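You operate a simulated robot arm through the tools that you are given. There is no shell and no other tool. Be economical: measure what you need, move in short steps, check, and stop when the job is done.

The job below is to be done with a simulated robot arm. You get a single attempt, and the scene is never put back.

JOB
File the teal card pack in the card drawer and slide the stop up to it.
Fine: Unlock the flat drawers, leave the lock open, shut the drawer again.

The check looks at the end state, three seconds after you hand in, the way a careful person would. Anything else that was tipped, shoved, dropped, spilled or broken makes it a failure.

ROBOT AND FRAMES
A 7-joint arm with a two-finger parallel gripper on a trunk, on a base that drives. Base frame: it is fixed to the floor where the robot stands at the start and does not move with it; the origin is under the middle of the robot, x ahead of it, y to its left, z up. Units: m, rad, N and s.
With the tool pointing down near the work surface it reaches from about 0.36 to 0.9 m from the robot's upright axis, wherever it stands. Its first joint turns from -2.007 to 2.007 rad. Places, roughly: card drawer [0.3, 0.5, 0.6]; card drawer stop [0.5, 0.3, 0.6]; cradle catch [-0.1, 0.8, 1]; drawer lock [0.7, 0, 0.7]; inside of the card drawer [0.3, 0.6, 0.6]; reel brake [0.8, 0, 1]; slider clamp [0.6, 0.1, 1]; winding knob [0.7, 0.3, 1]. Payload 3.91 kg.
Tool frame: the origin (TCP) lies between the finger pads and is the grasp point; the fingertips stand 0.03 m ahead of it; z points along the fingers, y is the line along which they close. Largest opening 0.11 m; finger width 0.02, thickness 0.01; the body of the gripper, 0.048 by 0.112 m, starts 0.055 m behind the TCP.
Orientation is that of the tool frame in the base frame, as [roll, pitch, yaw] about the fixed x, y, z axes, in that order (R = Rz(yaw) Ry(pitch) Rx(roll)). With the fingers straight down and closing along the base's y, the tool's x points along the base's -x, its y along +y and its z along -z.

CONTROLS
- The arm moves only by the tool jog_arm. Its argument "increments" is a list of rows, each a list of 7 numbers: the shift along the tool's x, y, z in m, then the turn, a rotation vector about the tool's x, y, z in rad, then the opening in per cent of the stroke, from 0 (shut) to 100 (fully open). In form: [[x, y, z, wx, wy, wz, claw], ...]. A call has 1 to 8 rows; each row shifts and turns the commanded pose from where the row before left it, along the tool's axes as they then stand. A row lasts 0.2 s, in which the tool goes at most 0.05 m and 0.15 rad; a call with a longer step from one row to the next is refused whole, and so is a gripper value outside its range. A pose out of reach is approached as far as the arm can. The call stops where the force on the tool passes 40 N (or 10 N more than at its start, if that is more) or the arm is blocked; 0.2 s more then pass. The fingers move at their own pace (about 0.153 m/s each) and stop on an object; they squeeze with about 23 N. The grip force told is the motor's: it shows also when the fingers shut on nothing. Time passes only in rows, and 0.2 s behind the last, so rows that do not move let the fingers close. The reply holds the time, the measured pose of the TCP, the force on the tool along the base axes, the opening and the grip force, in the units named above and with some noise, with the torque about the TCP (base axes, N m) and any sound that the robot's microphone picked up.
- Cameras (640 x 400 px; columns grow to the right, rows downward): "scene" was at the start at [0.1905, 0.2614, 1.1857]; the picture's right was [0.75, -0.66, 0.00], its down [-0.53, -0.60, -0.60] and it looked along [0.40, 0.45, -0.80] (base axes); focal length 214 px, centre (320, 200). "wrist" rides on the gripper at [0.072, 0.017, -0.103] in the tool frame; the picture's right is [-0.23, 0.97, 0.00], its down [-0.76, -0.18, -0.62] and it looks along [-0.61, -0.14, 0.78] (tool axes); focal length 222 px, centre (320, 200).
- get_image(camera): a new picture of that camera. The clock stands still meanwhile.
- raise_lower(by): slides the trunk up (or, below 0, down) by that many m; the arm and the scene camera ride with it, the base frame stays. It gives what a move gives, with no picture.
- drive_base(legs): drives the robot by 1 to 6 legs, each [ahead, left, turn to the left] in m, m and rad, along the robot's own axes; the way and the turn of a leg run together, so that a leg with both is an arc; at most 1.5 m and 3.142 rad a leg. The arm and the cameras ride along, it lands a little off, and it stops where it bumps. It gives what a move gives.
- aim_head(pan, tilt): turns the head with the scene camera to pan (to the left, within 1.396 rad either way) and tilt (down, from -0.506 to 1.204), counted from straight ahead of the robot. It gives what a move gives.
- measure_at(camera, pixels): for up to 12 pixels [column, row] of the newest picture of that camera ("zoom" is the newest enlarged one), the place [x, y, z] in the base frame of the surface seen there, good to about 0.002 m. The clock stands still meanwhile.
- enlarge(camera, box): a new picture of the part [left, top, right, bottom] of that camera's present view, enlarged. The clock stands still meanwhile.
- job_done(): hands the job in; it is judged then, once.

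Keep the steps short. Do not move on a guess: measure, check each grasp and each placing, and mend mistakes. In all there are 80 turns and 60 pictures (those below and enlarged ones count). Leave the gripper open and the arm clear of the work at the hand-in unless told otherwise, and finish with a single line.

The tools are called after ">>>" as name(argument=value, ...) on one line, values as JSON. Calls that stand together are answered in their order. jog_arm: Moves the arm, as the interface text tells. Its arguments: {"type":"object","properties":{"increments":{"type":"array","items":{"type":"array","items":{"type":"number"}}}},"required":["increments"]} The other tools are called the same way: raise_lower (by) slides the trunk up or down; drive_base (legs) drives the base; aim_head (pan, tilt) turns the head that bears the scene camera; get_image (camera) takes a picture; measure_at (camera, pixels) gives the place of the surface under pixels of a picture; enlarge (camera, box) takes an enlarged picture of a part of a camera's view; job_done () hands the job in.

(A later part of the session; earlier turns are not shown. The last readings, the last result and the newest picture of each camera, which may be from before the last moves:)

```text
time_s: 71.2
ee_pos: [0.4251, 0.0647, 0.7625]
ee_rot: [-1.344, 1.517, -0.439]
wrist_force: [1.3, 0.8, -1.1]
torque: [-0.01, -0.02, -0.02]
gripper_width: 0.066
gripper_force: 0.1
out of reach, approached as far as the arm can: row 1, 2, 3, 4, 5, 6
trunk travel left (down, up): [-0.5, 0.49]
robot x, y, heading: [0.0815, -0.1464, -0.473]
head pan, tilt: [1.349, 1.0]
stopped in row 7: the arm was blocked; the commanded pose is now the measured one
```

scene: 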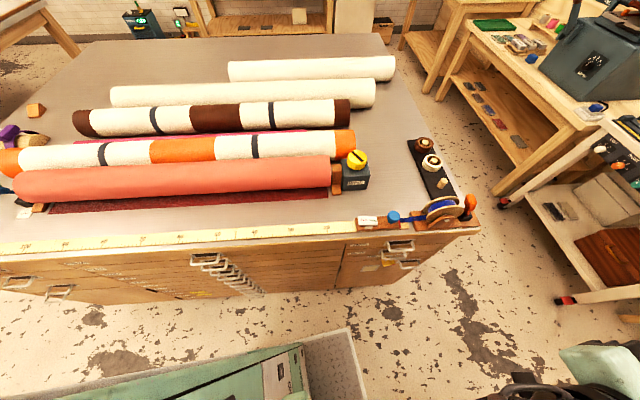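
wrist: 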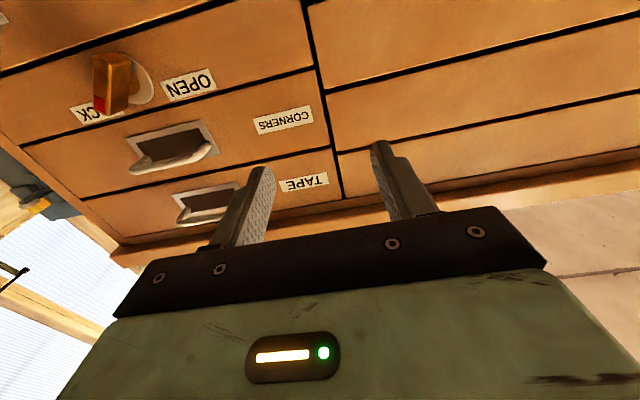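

Blocked again. I look at the arm posture.

>>> aim_head(pan=0.7, tilt=0.8)

>>> get_image(camera="scene")

>>> measure_at(camera="scene", pixels=[[320, 350], [400, 350], [480, 350], [560, 350], [500, 200], [560, 200], [600, 100], [400, 200]])

```text
time_s: 72.2
ee_pos: [0.4248, 0.0653, 0.7629]
ee_rot: [-1.395, 1.517, -0.49]
wrist_force: [-0.6, 0.6, -0.2]
torque: [-0.01, 0.01, 0.01]
gripper_width: 0.0659
gripper_force: 0.0
trunk travel left (down, up): [-0.5, 0.49]
robot x, y, heading: [0.0809, -0.144, -0.472]
head pan, tilt: [0.7, 0.799]
```

```text
29 pictures are left
```

scene: 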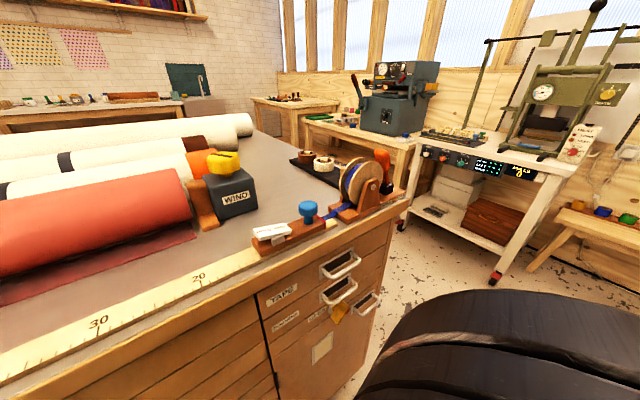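

```text
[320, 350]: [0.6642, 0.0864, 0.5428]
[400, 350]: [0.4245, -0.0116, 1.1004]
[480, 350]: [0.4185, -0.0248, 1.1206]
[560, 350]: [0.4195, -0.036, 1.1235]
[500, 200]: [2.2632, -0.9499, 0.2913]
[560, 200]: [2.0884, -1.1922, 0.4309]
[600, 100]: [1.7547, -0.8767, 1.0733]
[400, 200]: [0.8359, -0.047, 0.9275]
```

The elbow is folded up near the head because the wrist is too close to the shoulder. Moving right (-u) brings it further out, so I try that with small steps.

>>> jog_arm(increments=[[0, -0.03, 0, 0, 0, 0, 60], [0, -0.04, 0, 0, 0, 0, 60], [0, -0.04, 0, 0, 0, 0, 60], [0, -0.04, 0, 0, 0, 0, 60], [0, -0.04, 0, 0, 0, 0, 60], [0, -0.03, 0, 0, 0, 0, 60]])

```text
time_s: 73.6
ee_pos: [0.4237, 0.0425, 0.7864]
ee_rot: [-1.619, 1.516, -0.723]
wrist_force: [-0.7, 0.1, -0.9]
torque: [0.03, -0.02, 0.03]
gripper_width: 0.0662
gripper_force: 0.1
out of reach, approached as far as the arm can: row 1, 2, 3, 4, 5, 6
trunk travel left (down, up): [-0.5, 0.49]
robot x, y, heading: [0.0802, -0.1466, -0.472]
head pan, tilt: [0.7, 0.799]
```

I go back to the natural pose with the tool pointing down, and will re-approach from further away.

>>> jog_arm(increments=[[-0.01, 0, 0, 0, 0.15, 0, 60], [0, 0, 0, 0, 0.15, 0, 60], [0, 0, 0, 0, 0.15, 0, 60], [0, 0, 0, 0, 0.15, 0, 60], [0, 0, 0, 0, 0.15, 0, 60], [0, 0, 0, 0, 0.15, 0, 60], [0, 0, 0, 0, 0.15, 0, 60], [0, 0, 0, 0, 0.15, 0, 60]])

>>> drive_base(legs=[[-0.18, 0.03, -0.13]])

```text
time_s: 74.4
ee_pos: [0.4183, 0.033, 0.7271]
ee_rot: [-3.038, 0.998, -2.162]
wrist_force: [0.2, 1.3, 0.8]
torque: [-0.05, -0.01, -0.04]
gripper_width: 0.0664
gripper_force: 0.1
out of reach, approached as far as the arm can: row 1
trunk travel left (down, up): [-0.5, 0.49]
robot x, y, heading: [0.0813, -0.1435, -0.478]
head pan, tilt: [0.7, 0.799]
stopped in row 4: the arm was blocked; the commanded pose is now the measured one
```

```text
time_s: 75.9
ee_pos: [0.2965, 0.1109, 0.7264]
ee_rot: [-3.041, 0.999, -2.28]
wrist_force: [-0.3, -0.1, 0.0]
torque: [0.0, -0.01, -0.03]
gripper_width: 0.0658
gripper_force: 0.2
trunk travel left (down, up): [-0.5, 0.49]
robot x, y, heading: [-0.0606, -0.0267, -0.597]
head pan, tilt: [0.7, 0.799]
```

>>> jog_arm(increments=[[0, -0.04, 0, 0, 0, 0, 60], [0, -0.04, 0, 0, 0, 0, 60], [0, -0.04, 0, 0, 0, 0, 60], [0, -0.04, 0, 0, 0, 0, 60], [0, -0.04, 0, 0, 0, 0, 60], [0, -0.04, 0, 0, 0, 0, 60]])

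>>> aim_head(pan=1.0, tilt=0.8)

>>> get_image(camera="scene")

```text
time_s: 77.3
ee_pos: [0.4691, -0.0435, 0.7323]
ee_rot: [-3.041, 1.001, -2.281]
wrist_force: [-0.1, 0.3, -0.1]
torque: [-0.02, -0.01, 0.01]
gripper_width: 0.066
gripper_force: 0.2
out of reach, approached as far as the arm can: row 1, 2
trunk travel left (down, up): [-0.5, 0.49]
robot x, y, heading: [-0.0595, -0.0281, -0.595]
head pan, tilt: [0.7, 0.799]
```

```text
time_s: 78.1
ee_pos: [0.4694, -0.0435, 0.7321]
ee_rot: [-3.039, 1.0, -2.281]
wrist_force: [0.0, -0.3, -0.4]
torque: [0.01, -0.02, 0.01]
gripper_width: 0.0662
gripper_force: 0.0
trunk travel left (down, up): [-0.5, 0.49]
robot x, y, heading: [-0.0592, -0.0234, -0.599]
head pan, tilt: [1.0, 0.799]
```

```text
28 pictures are left
```

scene: 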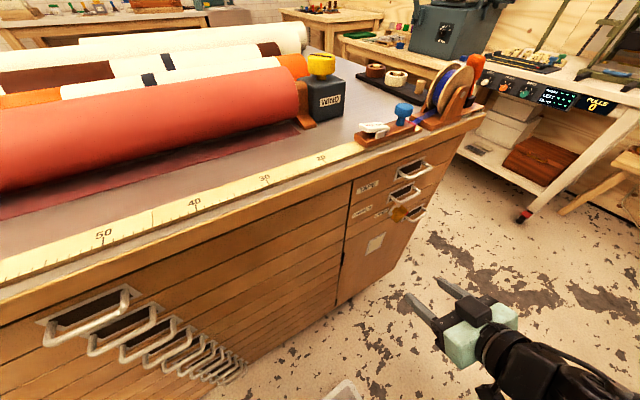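

The arm is now in a good free posture. I align the heading with the cabinet, move on right, and pitch up to horizontal.

>>> jog_arm(increments=[[0, -0.03, 0, -0.0865, -0.0055, -0.055, 60], [0, -0.03, 0, -0.0865, -0.0055, -0.055, 60], [0, -0.03, 0, 0, -0.142, 0, 60], [0, -0.03, 0, 0, -0.142, 0, 60], [0, 0, 0, 0, -0.142, 0, 60], [0, 0, 0, 0, -0.141, 0, 60], [0, 0, 0, 0, 0, 0.055, 60], [0, 0, 0, 0, 0, 0, 60]])

```text
time_s: 79.9
ee_pos: [0.5607, -0.1192, 0.7396]
ee_rot: [1.672, 1.57, 2.653]
wrist_force: [-0.5, 0.2, 0.3]
torque: [0.01, 0.0, -0.03]
gripper_width: 0.066
gripper_force: 0.0
trunk travel left (down, up): [-0.5, 0.49]
robot x, y, heading: [-0.0573, -0.0283, -0.596]
head pan, tilt: [1.0, 0.799]
```

Horizontal now, with tool heading 0.98 and TCP at d 0.232, u -0.524. I trim the yaw, drop to lock height, roll to the bar's angle, come to d ≈ 0.33, and look.

>>> jog_arm(increments=[[0.02, 0, 0.02, 0.036, 0, 0, 50], [0.022, -0.003, 0.04, 0, 0, 0, 50], [0, 0, 0.04, 0, 0, 0.145, 50], [0, 0, 0, 0, 0, 0.145, 50], [0, 0, 0, 0, 0, 0.145, 50], [0, 0, 0, 0, 0, 0.145, 50], [0, 0, 0, 0, 0, 0.145, 50], [0, 0, 0, 0, 0, 0.145, 50]])

>>> get_image(camera="wrist")

>>> enlarge(camera="scene", box=[340, 150, 500, 250])

```text
time_s: 80.5
ee_pos: [0.6069, -0.1125, 0.7216]
ee_rot: [-2.041, 1.407, -1.104]
wrist_force: [0.0, 0.3, -0.2]
torque: [0.04, 0.01, -0.01]
gripper_width: 0.0551
gripper_force: 0.0
trunk travel left (down, up): [-0.5, 0.49]
robot x, y, heading: [-0.0627, -0.0284, -0.592]
head pan, tilt: [1.0, 0.799]
stopped in row 2: the arm was blocked; the commanded pose is now the measured one
```

```text
27 pictures are left
```

wrist: 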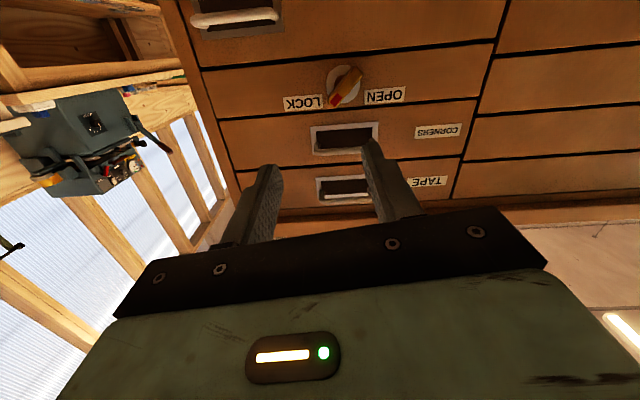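

```text
4.00 times, centred on (420, 200) of scene
```

zoom: 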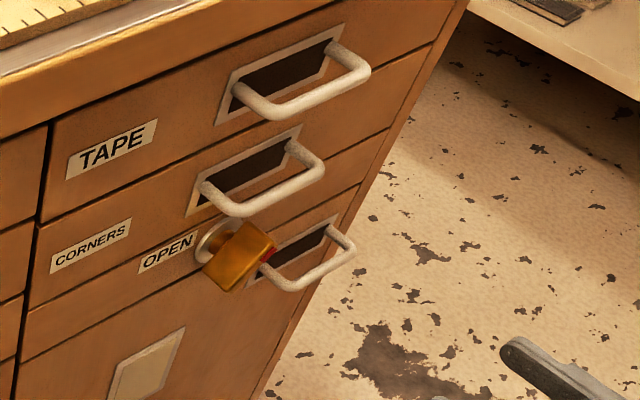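

Blocked in row 2. The wrist view confirms the bar at about 45°, with red to the upper right. I check where the arm is caught.

>>> aim_head(pan=0.5, tilt=0.9)

>>> get_image(camera="scene")

```text
time_s: 81.5
ee_pos: [0.6091, -0.1133, 0.7207]
ee_rot: [-2.052, 1.41, -1.112]
wrist_force: [0.2, -0.1, 0.7]
torque: [0.0, -0.02, 0.02]
gripper_width: 0.0549
gripper_force: 0.1
trunk travel left (down, up): [-0.5, 0.49]
robot x, y, heading: [-0.0562, -0.0264, -0.595]
head pan, tilt: [0.499, 0.901]
```

```text
25 pictures are left
```

scene: 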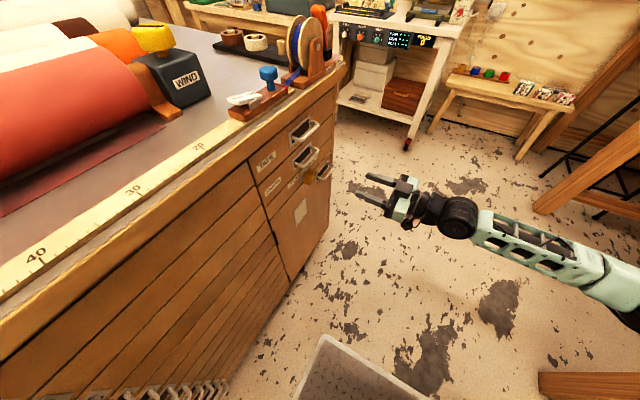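

The elbow has swung out to the right, and I measure what it might be touching.

>>> measure_at(camera="scene", pixels=[[456, 215], [500, 240], [570, 270], [610, 285], [630, 320], [590, 380], [575, 195], [625, 140], [408, 205], [367, 196], [325, 360]])

```text
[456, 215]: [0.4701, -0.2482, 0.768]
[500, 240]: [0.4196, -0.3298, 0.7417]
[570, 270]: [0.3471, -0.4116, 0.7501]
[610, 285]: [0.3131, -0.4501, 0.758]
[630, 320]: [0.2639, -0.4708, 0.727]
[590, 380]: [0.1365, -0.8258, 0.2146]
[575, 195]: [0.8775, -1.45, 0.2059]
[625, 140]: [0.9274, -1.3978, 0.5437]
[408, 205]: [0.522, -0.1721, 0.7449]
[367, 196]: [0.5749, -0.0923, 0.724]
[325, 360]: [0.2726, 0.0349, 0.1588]
```

>>> jog_arm(increments=[[0, 0, 0.03, 0, 0, 0, 50], [0, 0, 0.03, 0, 0, 0, 50], [0, 0, 0.02, 0, 0, 0, 50]])

```text
time_s: 82.5
ee_pos: [0.6683, -0.0668, 0.735]
ee_rot: [-1.986, 1.323, -1.052]
wrist_force: [-0.5, -0.1, -0.1]
torque: [0.03, 0.0, -0.01]
gripper_width: 0.055
gripper_force: 0.0
trunk travel left (down, up): [-0.5, 0.49]
robot x, y, heading: [-0.0592, -0.0288, -0.598]
head pan, tilt: [0.499, 0.901]
stopped in row 3: the arm was blocked; the commanded pose is now the measured one
```

Blocked again. I look at the elbow side.

>>> aim_head(pan=-0.3, tilt=0.8)

>>> get_image(camera="scene")

```text
time_s: 83.6
ee_pos: [0.6679, -0.0677, 0.7325]
ee_rot: [-1.987, 1.324, -1.054]
wrist_force: [0.5, -0.2, 0.2]
torque: [-0.01, -0.01, 0.03]
gripper_width: 0.0547
gripper_force: 0.2
trunk travel left (down, up): [-0.5, 0.49]
robot x, y, heading: [-0.0588, -0.0247, -0.596]
head pan, tilt: [-0.3, 0.799]
```

```text
24 pictures are left
```

scene: 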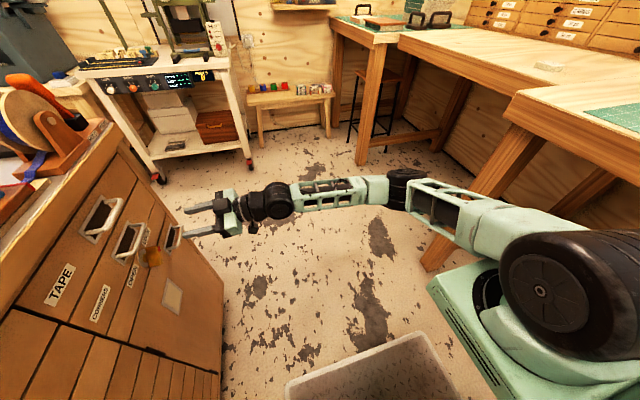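

>>> measure_at(camera="scene", pixels=[[400, 185], [440, 205], [470, 175], [510, 150], [505, 110], [545, 290], [375, 190], [500, 230], [270, 200], [565, 230], [450, 245], [330, 195]])

```text
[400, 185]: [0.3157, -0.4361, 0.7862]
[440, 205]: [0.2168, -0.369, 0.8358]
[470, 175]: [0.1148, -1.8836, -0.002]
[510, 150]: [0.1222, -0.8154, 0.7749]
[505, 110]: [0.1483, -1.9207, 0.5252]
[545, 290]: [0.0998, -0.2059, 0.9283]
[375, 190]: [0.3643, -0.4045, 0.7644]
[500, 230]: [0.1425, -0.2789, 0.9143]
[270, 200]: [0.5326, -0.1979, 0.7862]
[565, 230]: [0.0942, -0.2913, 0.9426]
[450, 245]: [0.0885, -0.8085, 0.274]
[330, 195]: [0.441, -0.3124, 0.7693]
```

The elbow is clear of the bench, so it was likely a wrist or posture limit. The tool is nearly aligned, but rolled -0.22 with 0.1 downward pitch. I test rolling positive in place in small steps.

>>> jog_arm(increments=[[0, 0, -0.01, 0, 0, 0.08, 50], [0, 0, -0.01, 0, 0, 0.08, 50], [0, 0, 0, 0, 0, 0.08, 50], [0, 0, 0, 0, 0, 0.08, 50], [0, 0, 0, 0, 0, 0.08, 50]])

```text
time_s: 84.8
ee_pos: [0.6597, -0.0855, 0.746]
ee_rot: [2.251, 1.395, -3.119]
wrist_force: [0.3, 0.3, 0.3]
torque: [-0.02, 0.01, 0.01]
gripper_width: 0.055
gripper_force: 0.1
trunk travel left (down, up): [-0.5, 0.49]
robot x, y, heading: [-0.0609, -0.0281, -0.592]
head pan, tilt: [-0.3, 0.799]
```

That works. Now I pitch up 0.11, shift to the lock axis, and roll a further 0.65.

>>> jog_arm(increments=[[0.02, 0.018, 0, 0, -0.055, 0, 50], [0.02, 0.018, 0, 0, -0.055, 0, 50], [0.0153, 0.0144, 0, 0, 0, 0, 50], [0, 0, 0, 0, 0, 0.1, 50], [0, 0, 0, 0, 0, 0.1, 50], [0, 0, 0, 0, 0, 0.1, 50], [0, 0, 0, 0, 0, 0.1, 50], [0, 0, 0, 0, 0, 0.1, 50]])

>>> get_image(camera="wrist")

```text
time_s: 85.3
ee_pos: [0.6514, -0.0807, 0.7646]
ee_rot: [-2.771, 1.508, -1.851]
wrist_force: [0.6, 0.8, 0.5]
torque: [0.01, 0.02, -0.01]
gripper_width: 0.055
gripper_force: 0.1
trunk travel left (down, up): [-0.5, 0.49]
robot x, y, heading: [-0.059, -0.0252, -0.596]
head pan, tilt: [-0.3, 0.799]
stopped in row 2: the arm was blocked; the commanded pose is now the measured one
```

```text
23 pictures are left
```

wrist: 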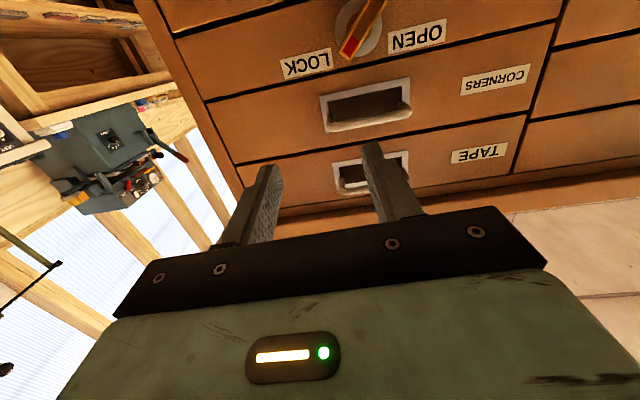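

The forearm is almost collinear with the tool, a wrist singularity, which explains the erratic moves. I pitch the tool down, raise the trunk so the forearm slopes down, lower the arm, then pitch up again.

>>> jog_arm(increments=[[0, 0, -0.01, 0, 0.1, 0, 50], [0, 0, 0, 0, 0.15, 0, 50], [0, 0, 0, 0, 0.15, 0, 50], [0, 0, 0, 0, 0.15, 0, 50], [0, 0, 0, 0, 0.15, 0, 50], [0, 0, 0, 0, 0, 0, 50]])

>>> raise_lower(by=0.25)

```text
time_s: 86.7
ee_pos: [0.6451, -0.0868, 0.7631]
ee_rot: [-3.122, 0.811, -2.206]
wrist_force: [-0.1, 0.3, 0.6]
torque: [-0.02, 0.01, 0.05]
gripper_width: 0.0549
gripper_force: 0.0
trunk travel left (down, up): [-0.5, 0.49]
robot x, y, heading: [-0.0555, -0.0258, -0.596]
head pan, tilt: [-0.3, 0.799]
```

```text
time_s: 89.3
ee_pos: [0.6456, -0.089, 1.0118]
ee_rot: [-3.123, 0.813, -2.205]
wrist_force: [0.3, -0.5, 1.3]
torque: [0.03, -0.06, 0.03]
gripper_width: 0.055
gripper_force: 0.1
trunk travel left (down, up): [-0.75, 0.24]
robot x, y, heading: [-0.0599, -0.0242, -0.595]
head pan, tilt: [-0.3, 0.799]
```

Orientation is excellent. I now lower 0.28 m straight down with a small left shift.

>>> jog_arm(increments=[[0.029, 0.007, 0.0276, 0, 0, 0, 50], [0.029, 0.007, 0.0276, 0, 0, 0, 50], [0.029, 0.007, 0.0276, 0, 0, 0, 50], [0.029, 0.007, 0.0276, 0, 0, 0, 50], [0.029, 0.007, 0.0276, 0, 0, 0, 50], [0.029, 0.007, 0.0276, 0, 0, 0, 50], [0.029, 0.007, 0.0276, 0, 0, 0, 50], [0, 0, 0, 0, 0, 0, 50]])

>>> jog_arm(increments=[[0, 0, 0, 0, -0.14, 0, 50], [0, 0, 0, 0, -0.14, 0, 50], [0, 0, 0, 0, -0.14, 0, 50], [0, 0, 0, 0, -0.14, 0, 50], [0, 0, 0, 0, -0.1, 0, 50], [0, 0, 0, 0, -0.1, 0, 50], [0, 0, 0, 0, 0, 0, 50]])

```text
time_s: 91.1
ee_pos: [0.6084, -0.06, 0.7311]
ee_rot: [-3.121, 0.813, -2.205]
wrist_force: [-0.5, -0.5, -0.1]
torque: [0.01, -0.02, 0.01]
gripper_width: 0.0552
gripper_force: 0.0
trunk travel left (down, up): [-0.75, 0.24]
robot x, y, heading: [-0.0583, -0.0257, -0.598]
head pan, tilt: [-0.3, 0.799]
```

```text
time_s: 91.9
ee_pos: [0.6602, -0.0994, 0.7878]
ee_rot: [-2.645, 1.156, -1.736]
wrist_force: [-0.9, -0.1, -0.3]
torque: [-0.01, 0.03, 0.0]
gripper_width: 0.0549
gripper_force: 0.1
trunk travel left (down, up): [-0.75, 0.24]
robot x, y, heading: [-0.0596, -0.0236, -0.594]
head pan, tilt: [-0.3, 0.799]
stopped in row 4: the arm was blocked; the commanded pose is now the measured one
```

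Lowering worked well. Pitching past about 1.2 runs into a wrist limit here, so I will work the knob with the tool tilted down, pushing the red end leftward with closed fingers. I measure the lock from the last wrist picture for accuracy.

>>> measure_at(camera="wrist", pixels=[[337, 25], [381, 35], [358, 55], [350, 45], [358, 30], [370, 12], [378, 4], [366, 155], [368, 125], [340, 48], [365, 38], [352, 30]])

>>> jog_arm(increments=[[0, 0, -0.01, 0, 0.1, 0.05, 20], [0, 0, 0, 0, 0.1, 0.05, 0], [0, 0, 0, 0, 0.05, 0.05, 0], [0, 0, 0, 0, 0, 0.05, 0], [0, 0, 0, 0, 0, 0, 0]])

```text
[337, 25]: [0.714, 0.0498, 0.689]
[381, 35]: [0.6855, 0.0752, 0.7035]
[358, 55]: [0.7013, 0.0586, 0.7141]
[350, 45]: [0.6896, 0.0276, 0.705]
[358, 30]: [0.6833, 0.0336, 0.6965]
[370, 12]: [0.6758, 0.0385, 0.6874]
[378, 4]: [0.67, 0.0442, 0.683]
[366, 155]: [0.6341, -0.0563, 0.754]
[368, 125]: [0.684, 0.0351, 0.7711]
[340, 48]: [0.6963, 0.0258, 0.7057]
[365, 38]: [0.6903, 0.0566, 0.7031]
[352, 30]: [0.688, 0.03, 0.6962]
```

```text
time_s: 93.1
ee_pos: [0.6527, -0.104, 0.7879]
ee_rot: [-3.12, 0.961, -2.282]
wrist_force: [0.5, 0.2, 0.6]
torque: [0.0, -0.01, -0.01]
gripper_width: 0.0
gripper_force: 22.9
trunk travel left (down, up): [-0.75, 0.24]
robot x, y, heading: [-0.0612, -0.0268, -0.592]
head pan, tilt: [-0.3, 0.799]
```

Lock axis: u ≈ -0.530, z ≈ 0.696, bar front at d ≈ 0.427. I check the CORNERS handle bar just above, for clearance.

>>> measure_at(camera="zoom", pixels=[[250, 207], [225, 203], [300, 182], [235, 214], [210, 190], [310, 165], [290, 112], [272, 255], [205, 245], [262, 240]])

>>> jog_arm(increments=[[0, 0, 0, -0.045, -0.001, -0.031, 0], [0, 0, 0, -0.045, -0.001, -0.031, 0], [0, 0, 0, 0, -0.06, 0, 0], [0, 0, 0, 0, 0, 0, 0]])

```text
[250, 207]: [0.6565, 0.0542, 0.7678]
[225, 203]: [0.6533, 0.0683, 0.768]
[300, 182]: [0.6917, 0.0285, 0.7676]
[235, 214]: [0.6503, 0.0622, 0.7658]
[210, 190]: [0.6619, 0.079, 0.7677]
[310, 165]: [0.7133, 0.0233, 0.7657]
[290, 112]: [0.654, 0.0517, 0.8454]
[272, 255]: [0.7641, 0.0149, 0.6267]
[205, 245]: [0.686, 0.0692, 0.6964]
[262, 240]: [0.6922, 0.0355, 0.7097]
```

```text
time_s: 94.1
ee_pos: [0.6524, -0.1037, 0.7897]
ee_rot: [-3.116, 1.023, -2.17]
wrist_force: [-0.3, 0.2, -0.5]
torque: [0.05, 0.01, -0.01]
gripper_width: 0.0
gripper_force: 22.7
trunk travel left (down, up): [-0.75, 0.24]
robot x, y, heading: [-0.0627, -0.0255, -0.595]
head pan, tilt: [-0.3, 0.799]
```

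The CORNERS handle bar is at z 0.757–0.768, and my finger top will pass about 2 cm below it. I move the closed fingers in to the right of the red end.

>>> jog_arm(increments=[[-0.0032, 0.001, 0.0335, 0, 0, 0, 0], [-0.0032, 0.001, 0.0335, 0, 0, 0, 0], [-0.0032, 0.001, 0.0335, 0, 0, 0, 0], [-0.0033, 0.001, 0.0334, 0, 0, 0, 0], [0, 0, 0, 0, 0, 0, 0]])

>>> aim_head(pan=0.8, tilt=0.8)

>>> enlarge(camera="scene", box=[240, 100, 480, 250])

```text
time_s: 95.3
ee_pos: [0.7195, -0.0049, 0.7308]
ee_rot: [-3.116, 1.024, -2.169]
wrist_force: [-0.1, 0.1, -0.7]
torque: [-0.01, 0.0, 0.01]
gripper_width: 0.0001
gripper_force: 22.8
trunk travel left (down, up): [-0.75, 0.24]
robot x, y, heading: [-0.0604, -0.0279, -0.598]
head pan, tilt: [-0.3, 0.799]
```

```text
time_s: 96.7
ee_pos: [0.7192, -0.0055, 0.7301]
ee_rot: [-3.118, 1.022, -2.169]
wrist_force: [1.0, -0.4, 0.2]
torque: [0.02, -0.05, 0.0]
gripper_width: 0.0002
gripper_force: 23.3
trunk travel left (down, up): [-0.75, 0.24]
robot x, y, heading: [-0.0582, -0.0245, -0.597]
head pan, tilt: [0.799, 0.799]
```

```text
2.67 times, centred on (360, 175) of scene
```

zoom: 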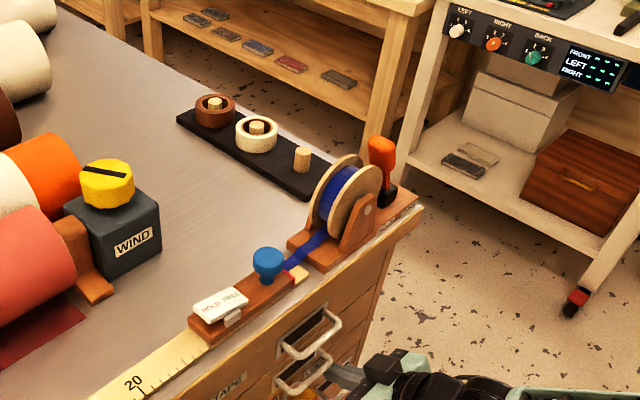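

In place, to the right of the red end. Now I push left in small steps.

>>> jog_arm(increments=[[0, 0.012, 0, 0, 0, 0, 0], [0, 0.01, 0, 0, 0, 0, 0], [0, 0.008, 0, 0, 0, 0, 0], [0, 0.008, 0, 0, 0, 0, 0]])

>>> get_image(camera="wrist")

```text
time_s: 97.7
ee_pos: [0.6859, 0.0219, 0.7278]
ee_rot: [-3.125, 1.02, -2.168]
wrist_force: [0.4, -0.3, -0.1]
torque: [-0.01, -0.04, -0.01]
gripper_width: 0.0
gripper_force: 22.9
trunk travel left (down, up): [-0.75, 0.24]
robot x, y, heading: [-0.0615, -0.0273, -0.596]
head pan, tilt: [0.799, 0.799]
```

```text
21 pictures are left
```

wrist: 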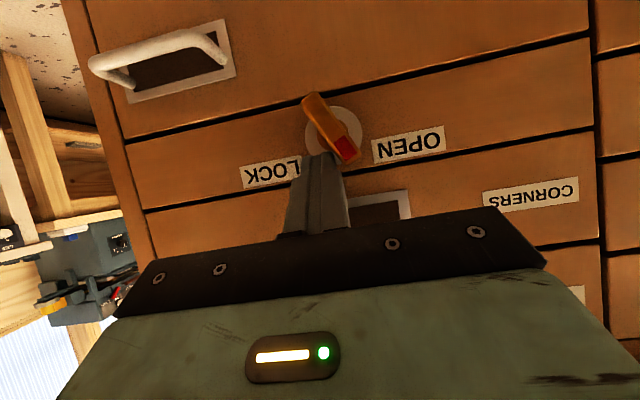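

The knob turns: red is past vertical toward OPEN. I keep pushing.

>>> jog_arm(increments=[[0, 0.006, 0, 0, 0, 0, 0], [0, 0.006, 0, 0, 0, 0, 0], [0, 0.006, 0, 0, 0, 0, 0]])

>>> get_image(camera="wrist")

```text
time_s: 98.5
ee_pos: [0.6792, 0.0256, 0.7313]
ee_rot: [-3.108, 1.023, -2.167]
wrist_force: [22.3, -15.7, 0.7]
torque: [-0.32, -0.55, -0.57]
gripper_width: 0.0
gripper_force: 22.8
trunk travel left (down, up): [-0.75, 0.24]
robot x, y, heading: [-0.0607, -0.0261, -0.598]
head pan, tilt: [0.799, 0.799]
```

```text
20 pictures are left
```

wrist: 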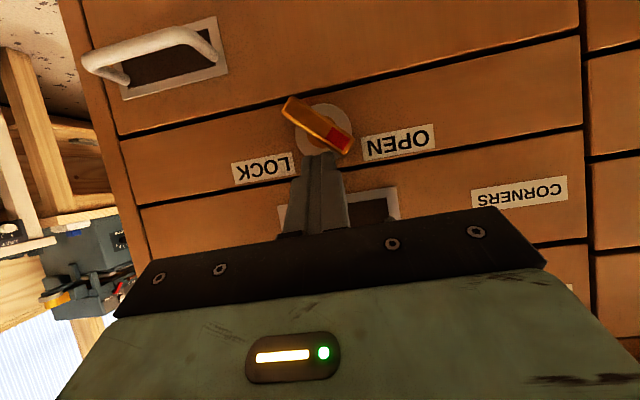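

The red mark now points at OPEN and the knob is at its stop (27 N). I back off and withdraw.

>>> jog_arm(increments=[[0, -0.02, 0, 0, 0, 0, 0], [0, -0.015, 0, 0, 0, 0, 0], [0, 0, -0.03, 0, 0, 0, 0], [0, 0, -0.04, 0, 0, 0, 0], [0, 0, -0.04, 0, 0, 0, 0], [0, 0, -0.03, 0, 0, 0, 30]])

>>> get_image(camera="wrist")

>>> drive_base(legs=[[-0.5, 0.015, -0.02]])

```text
time_s: 99.9
ee_pos: [0.6328, -0.0883, 0.8031]
ee_rot: [-3.12, 1.021, -2.169]
wrist_force: [-0.1, -0.1, 0.7]
torque: [-0.04, 0.0, 0.0]
gripper_width: 0.0331
gripper_force: 0.0
trunk travel left (down, up): [-0.75, 0.24]
robot x, y, heading: [-0.0604, -0.0272, -0.596]
head pan, tilt: [0.799, 0.799]
```

```text
19 pictures are left
```

wrist: 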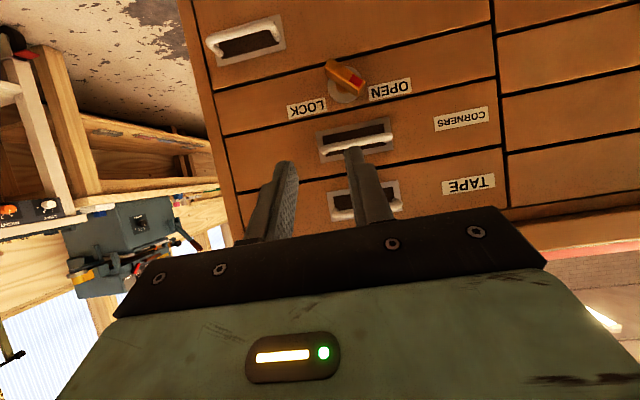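

```text
time_s: 102.8
ee_pos: [0.2245, 0.1974, 0.8026]
ee_rot: [-3.117, 1.024, -2.189]
wrist_force: [0.1, -0.4, 0.2]
torque: [0.01, 0.0, 0.01]
gripper_width: 0.0329
gripper_force: 0.1
trunk travel left (down, up): [-0.75, 0.24]
robot x, y, heading: [-0.4701, 0.2758, -0.615]
head pan, tilt: [0.799, 0.799]
```

The lock is open. Now I roll the gripper 90° so it can pinch the horizontal CARD handle.

>>> jog_arm(increments=[[0, 0.02, 0, 0, 0, 0.14, 30], [0, 0, 0, 0, 0, 0.14, 30], [0, 0, 0, 0, 0, 0.14, 30], [0, 0, 0, 0, 0, 0.14, 30], [0, 0, 0, 0, 0, 0.14, 30], [0, 0, 0, 0, 0, 0.14, 30], [0, 0, 0, 0, 0, 0.14, 30], [0, 0, 0, 0, 0, 0.14, 30]])

>>> jog_arm(increments=[[0, 0, 0, 0, 0, 0.15, 30], [0, 0, 0, 0, 0, 0.15, 30], [0, 0, 0, 0, 0, 0.15, 30], [0, 0, 0, 0, 0, 0, 30]])

```text
time_s: 104.6
ee_pos: [0.2074, 0.2091, 0.8018]
ee_rot: [2.17, 0.391, 2.753]
wrist_force: [-0.7, 0.1, -1.2]
torque: [0.0, -0.02, 0.0]
gripper_width: 0.033
gripper_force: 0.1
trunk travel left (down, up): [-0.75, 0.24]
robot x, y, heading: [-0.4663, 0.2743, -0.617]
head pan, tilt: [0.799, 0.799]
```

```text
time_s: 105.6
ee_pos: [0.2075, 0.2084, 0.8028]
ee_rot: [2.119, 0.013, 2.502]
wrist_force: [0.3, 0.0, -0.2]
torque: [0.03, 0.0, 0.02]
gripper_width: 0.0327
gripper_force: 0.0
trunk travel left (down, up): [-0.75, 0.24]
robot x, y, heading: [-0.4668, 0.2721, -0.618]
head pan, tilt: [0.799, 0.799]
```

Rolled as wanted, with the closing line now in the vertical plane. I take a wrist picture to locate the CARD bar precisely.

>>> get_image(camera="wrist")

```text
18 pictures are left
```

wrist: 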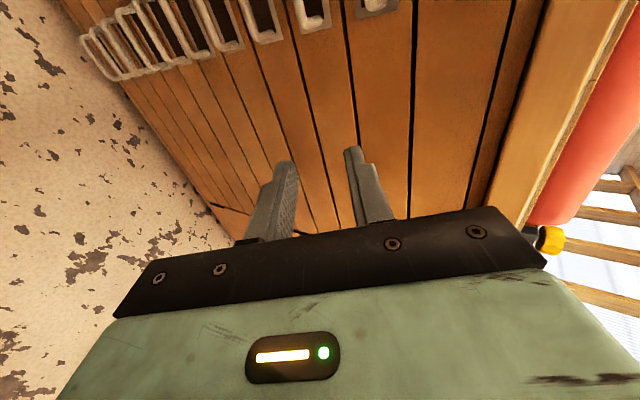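

>>> measure_at(camera="wrist", pixels=[[265, 40], [272, 40], [258, 41], [244, 5], [316, 28], [378, 13], [229, 47], [282, 38], [250, 20], [192, 60]])

```text
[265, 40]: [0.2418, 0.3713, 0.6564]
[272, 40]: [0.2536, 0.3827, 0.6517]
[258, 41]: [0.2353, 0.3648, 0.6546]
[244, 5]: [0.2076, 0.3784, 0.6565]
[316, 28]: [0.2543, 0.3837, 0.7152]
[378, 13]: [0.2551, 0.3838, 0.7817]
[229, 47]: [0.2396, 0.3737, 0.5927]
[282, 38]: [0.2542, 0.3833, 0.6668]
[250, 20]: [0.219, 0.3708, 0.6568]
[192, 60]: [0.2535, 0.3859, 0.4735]
```

The CARD bar is at about d 0.432, z 0.653. I line up along the tool's axis with it at u 0.06, then approach.

>>> jog_arm(increments=[[0.036, -0.018, 0, 0, 0, 0, 38], [0.035, -0.018, 0, 0, 0, 0, 38], [0.035, -0.018, 0, 0, 0, 0, 38], [0, 0, 0.04, 0, 0, 0, 38], [0, 0, 0.04, 0, 0, 0, 38], [0, 0, 0.03, 0, 0, 0, 38], [0, 0, 0.03, 0, 0, 0, 38], [0, 0, 0, 0, 0, 0, 38]])

>>> get_image(camera="wrist")

```text
time_s: 107.4
ee_pos: [0.1767, 0.3433, 0.6823]
ee_rot: [2.118, 0.012, 2.506]
wrist_force: [-0.2, 0.5, -1.1]
torque: [0.02, -0.01, 0.01]
gripper_width: 0.0419
gripper_force: 0.1
trunk travel left (down, up): [-0.75, 0.24]
robot x, y, heading: [-0.4727, 0.275, -0.612]
head pan, tilt: [0.799, 0.799]
```

```text
17 pictures are left
```

wrist: 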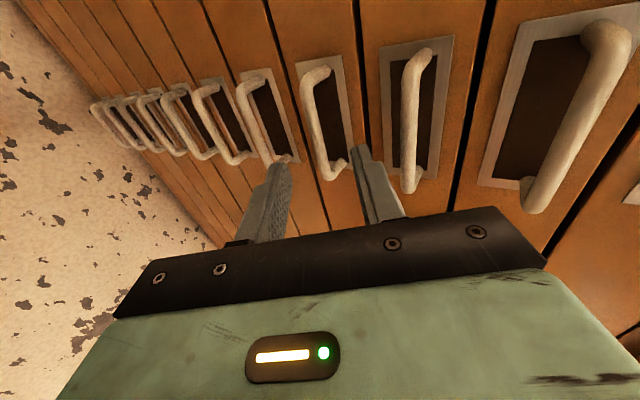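

>>> measure_at(camera="wrist", pixels=[[312, 120], [250, 130], [408, 120], [570, 130], [330, 170], [310, 90], [320, 150]])

```text
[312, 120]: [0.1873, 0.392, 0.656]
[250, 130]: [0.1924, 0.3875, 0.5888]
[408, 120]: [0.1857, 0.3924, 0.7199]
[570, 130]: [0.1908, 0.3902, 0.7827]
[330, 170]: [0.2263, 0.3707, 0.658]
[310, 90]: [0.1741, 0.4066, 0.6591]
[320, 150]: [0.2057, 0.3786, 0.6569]
```

The CARD bar (z ≈ 0.656) is centred between the fingers. I advance 0.045 and close.

>>> jog_arm(increments=[[0, 0.001, 0.025, 0, 0, 0, 38], [0, 0, 0.022, 0, 0, 0, 38], [0, 0, 0, 0, 0, 0, 0], [0, 0, 0, 0, 0, 0, 0]])

```text
time_s: 108.6
ee_pos: [0.2403, 0.3509, 0.6859]
ee_rot: [2.102, 0.074, 2.474]
wrist_force: [0.0, 0.6, 0.3]
torque: [0.01, -0.01, -0.03]
gripper_width: 0.0001
gripper_force: 23.1
trunk travel left (down, up): [-0.75, 0.24]
robot x, y, heading: [-0.467, 0.272, -0.616]
head pan, tilt: [0.799, 0.799]
stopped in row 4: the arm was blocked; the commanded pose is now the measured one
```

The arm drifted sideways, another posture limit, and missed the bar. I back out, then reproduce the arm geometry that worked at the lock by driving back 0.09 m and lowering the trunk 0.07 m.

>>> jog_arm(increments=[[0, 0, -0.02, 0, 0, 0, 0], [0, 0, -0.03, 0, 0, 0, 0], [0, 0, -0.03, 0, 0, 0, 0], [0, 0, -0.03, 0, 0, 0, 38], [0, 0, -0.02, 0, 0, 0, 38]])

>>> drive_base(legs=[[-0.1, 0, 0]])

>>> raise_lower(by=-0.07)

```text
time_s: 109.8
ee_pos: [0.1618, 0.2676, 0.748]
ee_rot: [2.105, 0.064, 2.478]
wrist_force: [0.2, 0.1, 0.0]
torque: [-0.01, 0.01, 0.02]
gripper_width: 0.0419
gripper_force: 0.0
trunk travel left (down, up): [-0.75, 0.24]
robot x, y, heading: [-0.4715, 0.2738, -0.61]
head pan, tilt: [0.799, 0.799]
```

```text
time_s: 111.0
ee_pos: [0.0802, 0.3236, 0.7478]
ee_rot: [2.106, 0.065, 2.477]
wrist_force: [-0.6, -0.8, 0.5]
torque: [-0.02, 0.01, 0.02]
gripper_width: 0.0418
gripper_force: 0.0
trunk travel left (down, up): [-0.75, 0.24]
robot x, y, heading: [-0.5473, 0.332, -0.617]
head pan, tilt: [0.799, 0.799]
```

```text
time_s: 112.1
ee_pos: [0.0799, 0.3243, 0.6769]
ee_rot: [2.103, 0.066, 2.477]
wrist_force: [-0.2, 0.4, -0.3]
torque: [-0.01, 0.02, -0.04]
gripper_width: 0.0416
gripper_force: 0.1
trunk travel left (down, up): [-0.68, 0.31]
robot x, y, heading: [-0.5479, 0.3318, -0.613]
head pan, tilt: [0.799, 0.799]
```

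>>> jog_arm(increments=[[-0.03, 0.0, 0, -0.005, 0.065, 0.039, 38], [-0.03, 0.02, 0, 0, 0, 0, 38], [0, 0.022, 0, 0, 0, 0, 38], [0, 0, 0.02, 0, 0, 0, 38], [0, 0, 0.02, 0, 0, 0, 38], [0, 0, 0, 0, 0, 0, 38]])

```text
time_s: 113.5
ee_pos: [0.1619, 0.3326, 0.6944]
ee_rot: [2.101, -0.001, 2.513]
wrist_force: [0.1, -0.3, 0.0]
torque: [0.0, -0.01, 0.02]
gripper_width: 0.042
gripper_force: 0.0
trunk travel left (down, up): [-0.68, 0.31]
robot x, y, heading: [-0.5472, 0.3308, -0.618]
head pan, tilt: [0.799, 0.799]
```

Well aligned (perpendicular error 1 mm). I advance 0.067 slowly.

>>> jog_arm(increments=[[0, 0, 0.02, 0, 0, 0, 38], [0, 0, 0.02, 0, 0, 0, 38], [0, -0.001, 0.015, 0, 0, 0, 38], [0, 0, 0.012, 0, 0, 0, 38], [0, 0, 0, 0, 0, 0, 38]])

```text
time_s: 114.6
ee_pos: [0.1947, 0.3772, 0.6617]
ee_rot: [2.099, -0.002, 2.514]
wrist_force: [-19.1, -13.8, 12.9]
torque: [0.61, -0.58, 0.27]
gripper_width: 0.0417
gripper_force: 0.4
trunk travel left (down, up): [-0.68, 0.31]
robot x, y, heading: [-0.5491, 0.3322, -0.616]
head pan, tilt: [0.799, 0.799]
stopped in row 5: the force on the tool passed its limit at 46 N (the readings are from after the stop); the commanded pose is now the measured one
```

The upper fingertip touches the front plate, and the bar lies between the fingers. I ease back 5 mm and close.

>>> jog_arm(increments=[[0, 0, -0.006, 0, 0, 0, 38], [0, 0, 0, 0, 0, 0, 0], [0, 0, 0, 0, 0, 0, 0]])

```text
time_s: 115.4
ee_pos: [0.1923, 0.3732, 0.6626]
ee_rot: [2.101, 0.0, 2.511]
wrist_force: [1.8, -0.4, -5.4]
torque: [-0.6, -0.73, -0.34]
gripper_width: 0.0089
gripper_force: 44.8
trunk travel left (down, up): [-0.68, 0.31]
robot x, y, heading: [-0.5489, 0.3295, -0.616]
head pan, tilt: [0.799, 0.799]
```

The bar is gripped (8.9 mm). I pull straight out.

>>> jog_arm(increments=[[0, -0.0102, -0.0172, 0, 0, 0, 0], [0, -0.0102, -0.0172, 0, 0, 0, 0], [0, -0.0102, -0.0172, 0, 0, 0, 0], [0, -0.0102, -0.0172, 0, 0, 0, 0], [0, -0.0102, -0.0172, 0, 0, 0, 0], [0, -0.0102, -0.0172, 0, 0, 0, 0]])

```text
time_s: 116.8
ee_pos: [0.1223, 0.2743, 0.663]
ee_rot: [2.102, -0.001, 2.513]
wrist_force: [4.3, -2.4, -18.2]
torque: [-0.7, -0.49, 0.0]
gripper_width: 0.0088
gripper_force: 45.6
trunk travel left (down, up): [-0.68, 0.31]
robot x, y, heading: [-0.549, 0.3296, -0.613]
head pan, tilt: [0.799, 0.799]
```

It slides (0.12 m so far). I continue.

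>>> jog_arm(increments=[[0, -0.012, -0.0162, 0, 0, 0, 0], [0, -0.0102, -0.0172, 0, 0, 0, 0], [0, -0.0102, -0.0172, 0, 0, 0, 0], [0, -0.0102, -0.0172, 0, 0, 0, 0], [0, -0.0102, -0.0172, 0, 0, 0, 0], [0, -0.0102, -0.0172, 0, 0, 0, 0]])

>>> aim_head(pan=1.2, tilt=0.9)

>>> get_image(camera="scene")

```text
time_s: 118.2
ee_pos: [0.0528, 0.179, 0.663]
ee_rot: [2.097, 0.001, 2.509]
wrist_force: [16.6, -8.7, 17.3]
torque: [0.05, -0.44, 0.35]
gripper_width: 0.0085
gripper_force: 45.1
trunk travel left (down, up): [-0.68, 0.31]
robot x, y, heading: [-0.548, 0.33, -0.613]
head pan, tilt: [0.799, 0.799]
```

```text
time_s: 119.0
ee_pos: [0.0533, 0.1798, 0.662]
ee_rot: [2.099, 0.0, 2.51]
wrist_force: [18.8, -15.7, 24.3]
torque: [-0.15, -0.85, -0.2]
gripper_width: 0.0086
gripper_force: 44.5
trunk travel left (down, up): [-0.68, 0.31]
robot x, y, heading: [-0.5448, 0.3275, -0.619]
head pan, tilt: [1.201, 0.901]
```

```text
16 pictures are left
```

scene: 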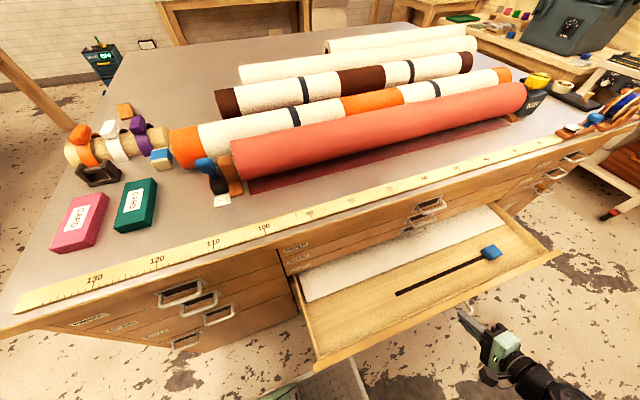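

The drawer is open 0.24 m. Inside I see a white sheet at the back and a black slot with a blue stop at its right end, which slides left. I release the handle, back off, and measure.

>>> jog_arm(increments=[[0, 0, 0, 0, 0, 0, 38], [0, 0, 0, 0, 0, 0, 38], [0, 0, -0.03, 0, 0, 0, 38], [0, 0, -0.03, 0, 0, 0, 38]])

>>> enlarge(camera="scene", box=[280, 190, 576, 375])

>>> measure_at(camera="scene", pixels=[[490, 252], [400, 293], [482, 258], [307, 298], [300, 275], [318, 360], [555, 253], [493, 210], [360, 300], [320, 320], [400, 340], [440, 270]])

>>> measure_at(camera="scene", pixels=[[123, 182], [155, 182], [152, 226], [116, 231], [135, 205], [118, 228], [134, 229], [213, 177], [220, 200], [160, 157], [103, 210], [100, 240]])

```text
time_s: 120.0
ee_pos: [0.0219, 0.1377, 0.6913]
ee_rot: [2.101, -0.001, 2.514]
wrist_force: [1.2, 0.1, -0.2]
torque: [0.0, -0.03, 0.05]
gripper_width: 0.0416
gripper_force: 0.0
trunk travel left (down, up): [-0.68, 0.31]
robot x, y, heading: [-0.5484, 0.3346, -0.613]
head pan, tilt: [1.201, 0.901]
```

```text
2.16 times, centred on (428, 282) of scene
```

zoom: 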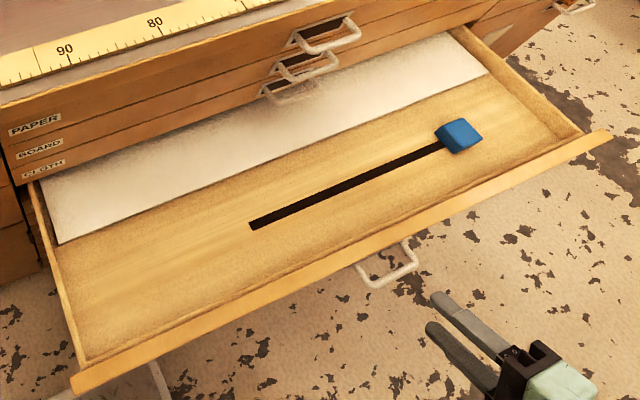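

```text
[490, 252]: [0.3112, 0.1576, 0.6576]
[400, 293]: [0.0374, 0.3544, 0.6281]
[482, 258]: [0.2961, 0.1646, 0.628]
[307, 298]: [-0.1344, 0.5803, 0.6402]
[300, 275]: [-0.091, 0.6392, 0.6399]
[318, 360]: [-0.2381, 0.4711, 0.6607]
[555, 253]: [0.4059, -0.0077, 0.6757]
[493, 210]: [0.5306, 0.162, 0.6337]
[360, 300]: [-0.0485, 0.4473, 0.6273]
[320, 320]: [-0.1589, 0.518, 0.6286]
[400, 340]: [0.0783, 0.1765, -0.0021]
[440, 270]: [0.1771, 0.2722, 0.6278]
```

```text
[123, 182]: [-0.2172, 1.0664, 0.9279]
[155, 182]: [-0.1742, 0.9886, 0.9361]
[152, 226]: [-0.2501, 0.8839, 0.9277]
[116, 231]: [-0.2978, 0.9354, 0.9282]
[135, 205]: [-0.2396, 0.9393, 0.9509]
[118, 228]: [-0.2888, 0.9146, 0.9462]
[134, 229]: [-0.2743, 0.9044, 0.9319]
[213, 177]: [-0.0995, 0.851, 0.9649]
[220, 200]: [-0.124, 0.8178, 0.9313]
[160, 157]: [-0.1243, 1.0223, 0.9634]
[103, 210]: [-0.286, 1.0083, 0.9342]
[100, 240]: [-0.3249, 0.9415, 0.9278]
```

Drawer floor is at z 0.628. The slot runs along d ≈ 0.309 from u -0.15 to 0.177, with the stop at u ≈ -0.16, and free floor spans d ≈ 0.25–0.39. Now I look at the teal pack closely.

>>> enlarge(camera="scene", box=[80, 140, 240, 240])

>>> measure_at(camera="zoom", pixels=[[165, 160], [300, 165], [290, 262], [148, 345], [152, 365], [288, 342], [225, 230], [310, 175], [310, 230], [160, 330], [280, 325], [200, 170]])

```text
4.00 times, centred on (160, 190) of scene
```

zoom: 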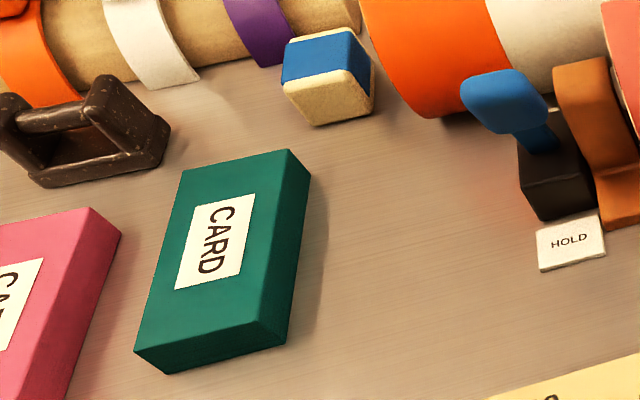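

```text
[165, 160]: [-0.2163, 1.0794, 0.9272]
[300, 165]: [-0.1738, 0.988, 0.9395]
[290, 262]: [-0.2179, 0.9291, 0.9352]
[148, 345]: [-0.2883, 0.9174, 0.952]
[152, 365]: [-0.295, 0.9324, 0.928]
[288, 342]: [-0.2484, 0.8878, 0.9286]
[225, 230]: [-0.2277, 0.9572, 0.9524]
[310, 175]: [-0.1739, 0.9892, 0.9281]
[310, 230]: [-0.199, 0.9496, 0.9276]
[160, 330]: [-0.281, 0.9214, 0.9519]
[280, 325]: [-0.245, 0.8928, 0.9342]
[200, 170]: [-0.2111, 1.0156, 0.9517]
```

The pack is 0.055 wide (along u), about 0.135 long (along d) and 0.025 high, centred at u ≈ 0.748, d ≈ 0.641. I drive back 0.35 m so both pack and drawer are in reach, and turn the tool to point down.

>>> drive_base(legs=[[-0.35, 0, 0]])

>>> jog_arm(increments=[[0, 0.02, -0.02, 0.13, 0, 0, 75], [0, 0.02, -0.02, 0.13, 0, 0, 75], [0, 0, -0.03, 0.13, 0, 0, 75], [0, 0, -0.03, 0.13, 0, 0, 75], [0, 0, -0.03, 0.13, 0, 0, 75], [0, 0, -0.03, 0.13, 0, 0, 75], [0, 0, -0.03, 0.13, 0, 0, 75], [0, 0, -0.03, 0.125, 0, 0, 75]])

>>> jog_arm(increments=[[0, 0.0, -0.04, 0, 0, -0.14, 75], [0, 0.0, -0.04, 0, 0, -0.14, 75], [0, 0.0, -0.04, 0, 0, -0.14, 75], [0, 0, -0.03, 0, 0, -0.14, 75], [0, 0, 0, 0, 0, -0.14, 75], [0, 0, 0, 0, 0, -0.14, 75], [0, 0, 0, 0, 0, -0.14, 75], [0, 0, 0, 0, 0, -0.14, 75]])

```text
time_s: 122.3
ee_pos: [-0.2712, 0.3448, 0.6911]
ee_rot: [2.102, 0.0, 2.515]
wrist_force: [-0.2, 0.0, 0.1]
torque: [0.02, -0.02, 0.02]
gripper_width: 0.042
gripper_force: 0.0
trunk travel left (down, up): [-0.68, 0.31]
robot x, y, heading: [-0.8382, 0.5399, -0.614]
head pan, tilt: [1.201, 0.901]
```

```text
time_s: 124.1
ee_pos: [-0.321, 0.2716, 0.9051]
ee_rot: [3.138, -0.001, 2.513]
wrist_force: [0.1, -0.3, -1.8]
torque: [0.02, 0.04, -0.02]
gripper_width: 0.0826
gripper_force: 0.0
trunk travel left (down, up): [-0.68, 0.31]
robot x, y, heading: [-0.8433, 0.5372, -0.615]
head pan, tilt: [1.201, 0.901]
```

```text
time_s: 125.9
ee_pos: [-0.323, 0.2719, 1.0533]
ee_rot: [3.138, 0.002, -2.646]
wrist_force: [0.1, -0.7, -0.4]
torque: [0.02, 0.01, -0.03]
gripper_width: 0.0827
gripper_force: 0.0
trunk travel left (down, up): [-0.68, 0.31]
robot x, y, heading: [-0.842, 0.5361, -0.61]
head pan, tilt: [1.201, 0.901]
```

Smooth. I finish the yaw and travel above the pack.

>>> jog_arm(increments=[[0, 0.045, 0, 0, 0, -0.149, 75], [0, 0.045, 0, 0, 0, -0.15, 75], [0, 0.045, 0, 0, 0, -0.15, 75], [-0.03, 0.038, 0, 0, 0, 0, 75], [-0.03, 0.038, 0, 0, 0, 0, 75], [-0.03, 0.038, 0, 0, 0, 0, 75], [-0.03, 0.038, 0, 0, 0, 0, 75], [-0.03, 0.038, 0, 0, 0, 0, 75]])

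>>> jog_arm(increments=[[-0.045, 0, -0.005, 0, 0, 0, 75], [-0.045, 0, -0.005, 0, 0, 0, 75], [-0.045, 0, -0.005, 0, 0, 0, 75], [-0.045, 0, 0, 0, 0, 0, 75], [-0.045, 0, 0, 0, 0, 0, 75], [-0.045, 0, 0, 0, 0, 0, 75], [-0.045, 0, 0, 0, 0, 0, 75], [-0.045, 0, 0, 0, 0, 0, 75]])

```text
time_s: 127.7
ee_pos: [-0.4686, 0.6131, 1.0565]
ee_rot: [3.14, 0.006, -2.203]
wrist_force: [0.2, -1.2, -1.0]
torque: [-0.01, 0.02, 0.01]
gripper_width: 0.0826
gripper_force: 0.1
trunk travel left (down, up): [-0.68, 0.31]
robot x, y, heading: [-0.8391, 0.534, -0.61]
head pan, tilt: [1.201, 0.901]
```

```text
time_s: 129.5
ee_pos: [-0.2853, 0.8565, 1.0725]
ee_rot: [3.14, 0.006, -2.198]
wrist_force: [-0.9, -0.9, 0.2]
torque: [0.02, 0.03, -0.02]
gripper_width: 0.0824
gripper_force: 0.0
out of reach, approached as far as the arm can: row 7, 8
trunk travel left (down, up): [-0.68, 0.31]
robot x, y, heading: [-0.8428, 0.5395, -0.611]
head pan, tilt: [1.201, 0.901]
```

Slightly out of reach, so I shift the base 0.1 m toward the table. The arm is high and clear.

>>> drive_base(legs=[[0, 0.1, 0]])

>>> get_image(camera="wrist")

```text
time_s: 130.7
ee_pos: [-0.2262, 0.9401, 1.0723]
ee_rot: [3.14, 0.007, -2.196]
wrist_force: [-0.4, -0.1, -0.5]
torque: [-0.01, -0.01, 0.02]
gripper_width: 0.0824
gripper_force: 0.1
trunk travel left (down, up): [-0.68, 0.31]
robot x, y, heading: [-0.783, 0.6193, -0.614]
head pan, tilt: [1.201, 0.901]
```

```text
13 pictures are left
```

wrist: 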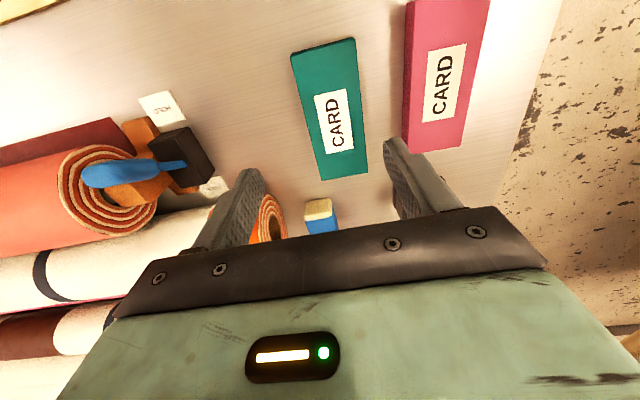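

>>> measure_at(camera="wrist", pixels=[[296, 57], [351, 42], [364, 170], [327, 177], [405, 145], [412, 8], [330, 110], [345, 175], [325, 48]])

```text
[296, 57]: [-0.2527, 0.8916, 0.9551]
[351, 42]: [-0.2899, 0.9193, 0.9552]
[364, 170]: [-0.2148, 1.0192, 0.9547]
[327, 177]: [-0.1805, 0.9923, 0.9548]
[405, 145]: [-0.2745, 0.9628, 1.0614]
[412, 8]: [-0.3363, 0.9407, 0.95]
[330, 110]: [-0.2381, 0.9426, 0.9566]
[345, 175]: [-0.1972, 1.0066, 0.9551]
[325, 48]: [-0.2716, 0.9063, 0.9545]
```

The pack centre is d 0.637, u 0.750. I align and descend to tips 5 mm above the table.

>>> jog_arm(increments=[[-0.008, 0.016, 0.01, 0, 0, 0, 75], [0, 0, 0.04, 0, 0, 0, 75], [0, 0, 0.03, 0, 0, 0, 75], [0, 0, 0.02, 0, 0, 0, 75], [0, 0, 0.009, 0, 0, 0, 75], [0, 0, 0, 0, 0, 0, 75]])

```text
time_s: 132.1
ee_pos: [-0.2395, 0.9524, 0.9609]
ee_rot: [3.139, 0.004, -2.198]
wrist_force: [0.5, 0.4, -0.7]
torque: [0.03, 0.02, 0.01]
gripper_width: 0.0824
gripper_force: 0.1
out of reach, approached as far as the arm can: row 1
trunk travel left (down, up): [-0.68, 0.31]
robot x, y, heading: [-0.783, 0.6189, -0.613]
head pan, tilt: [1.201, 0.901]
```

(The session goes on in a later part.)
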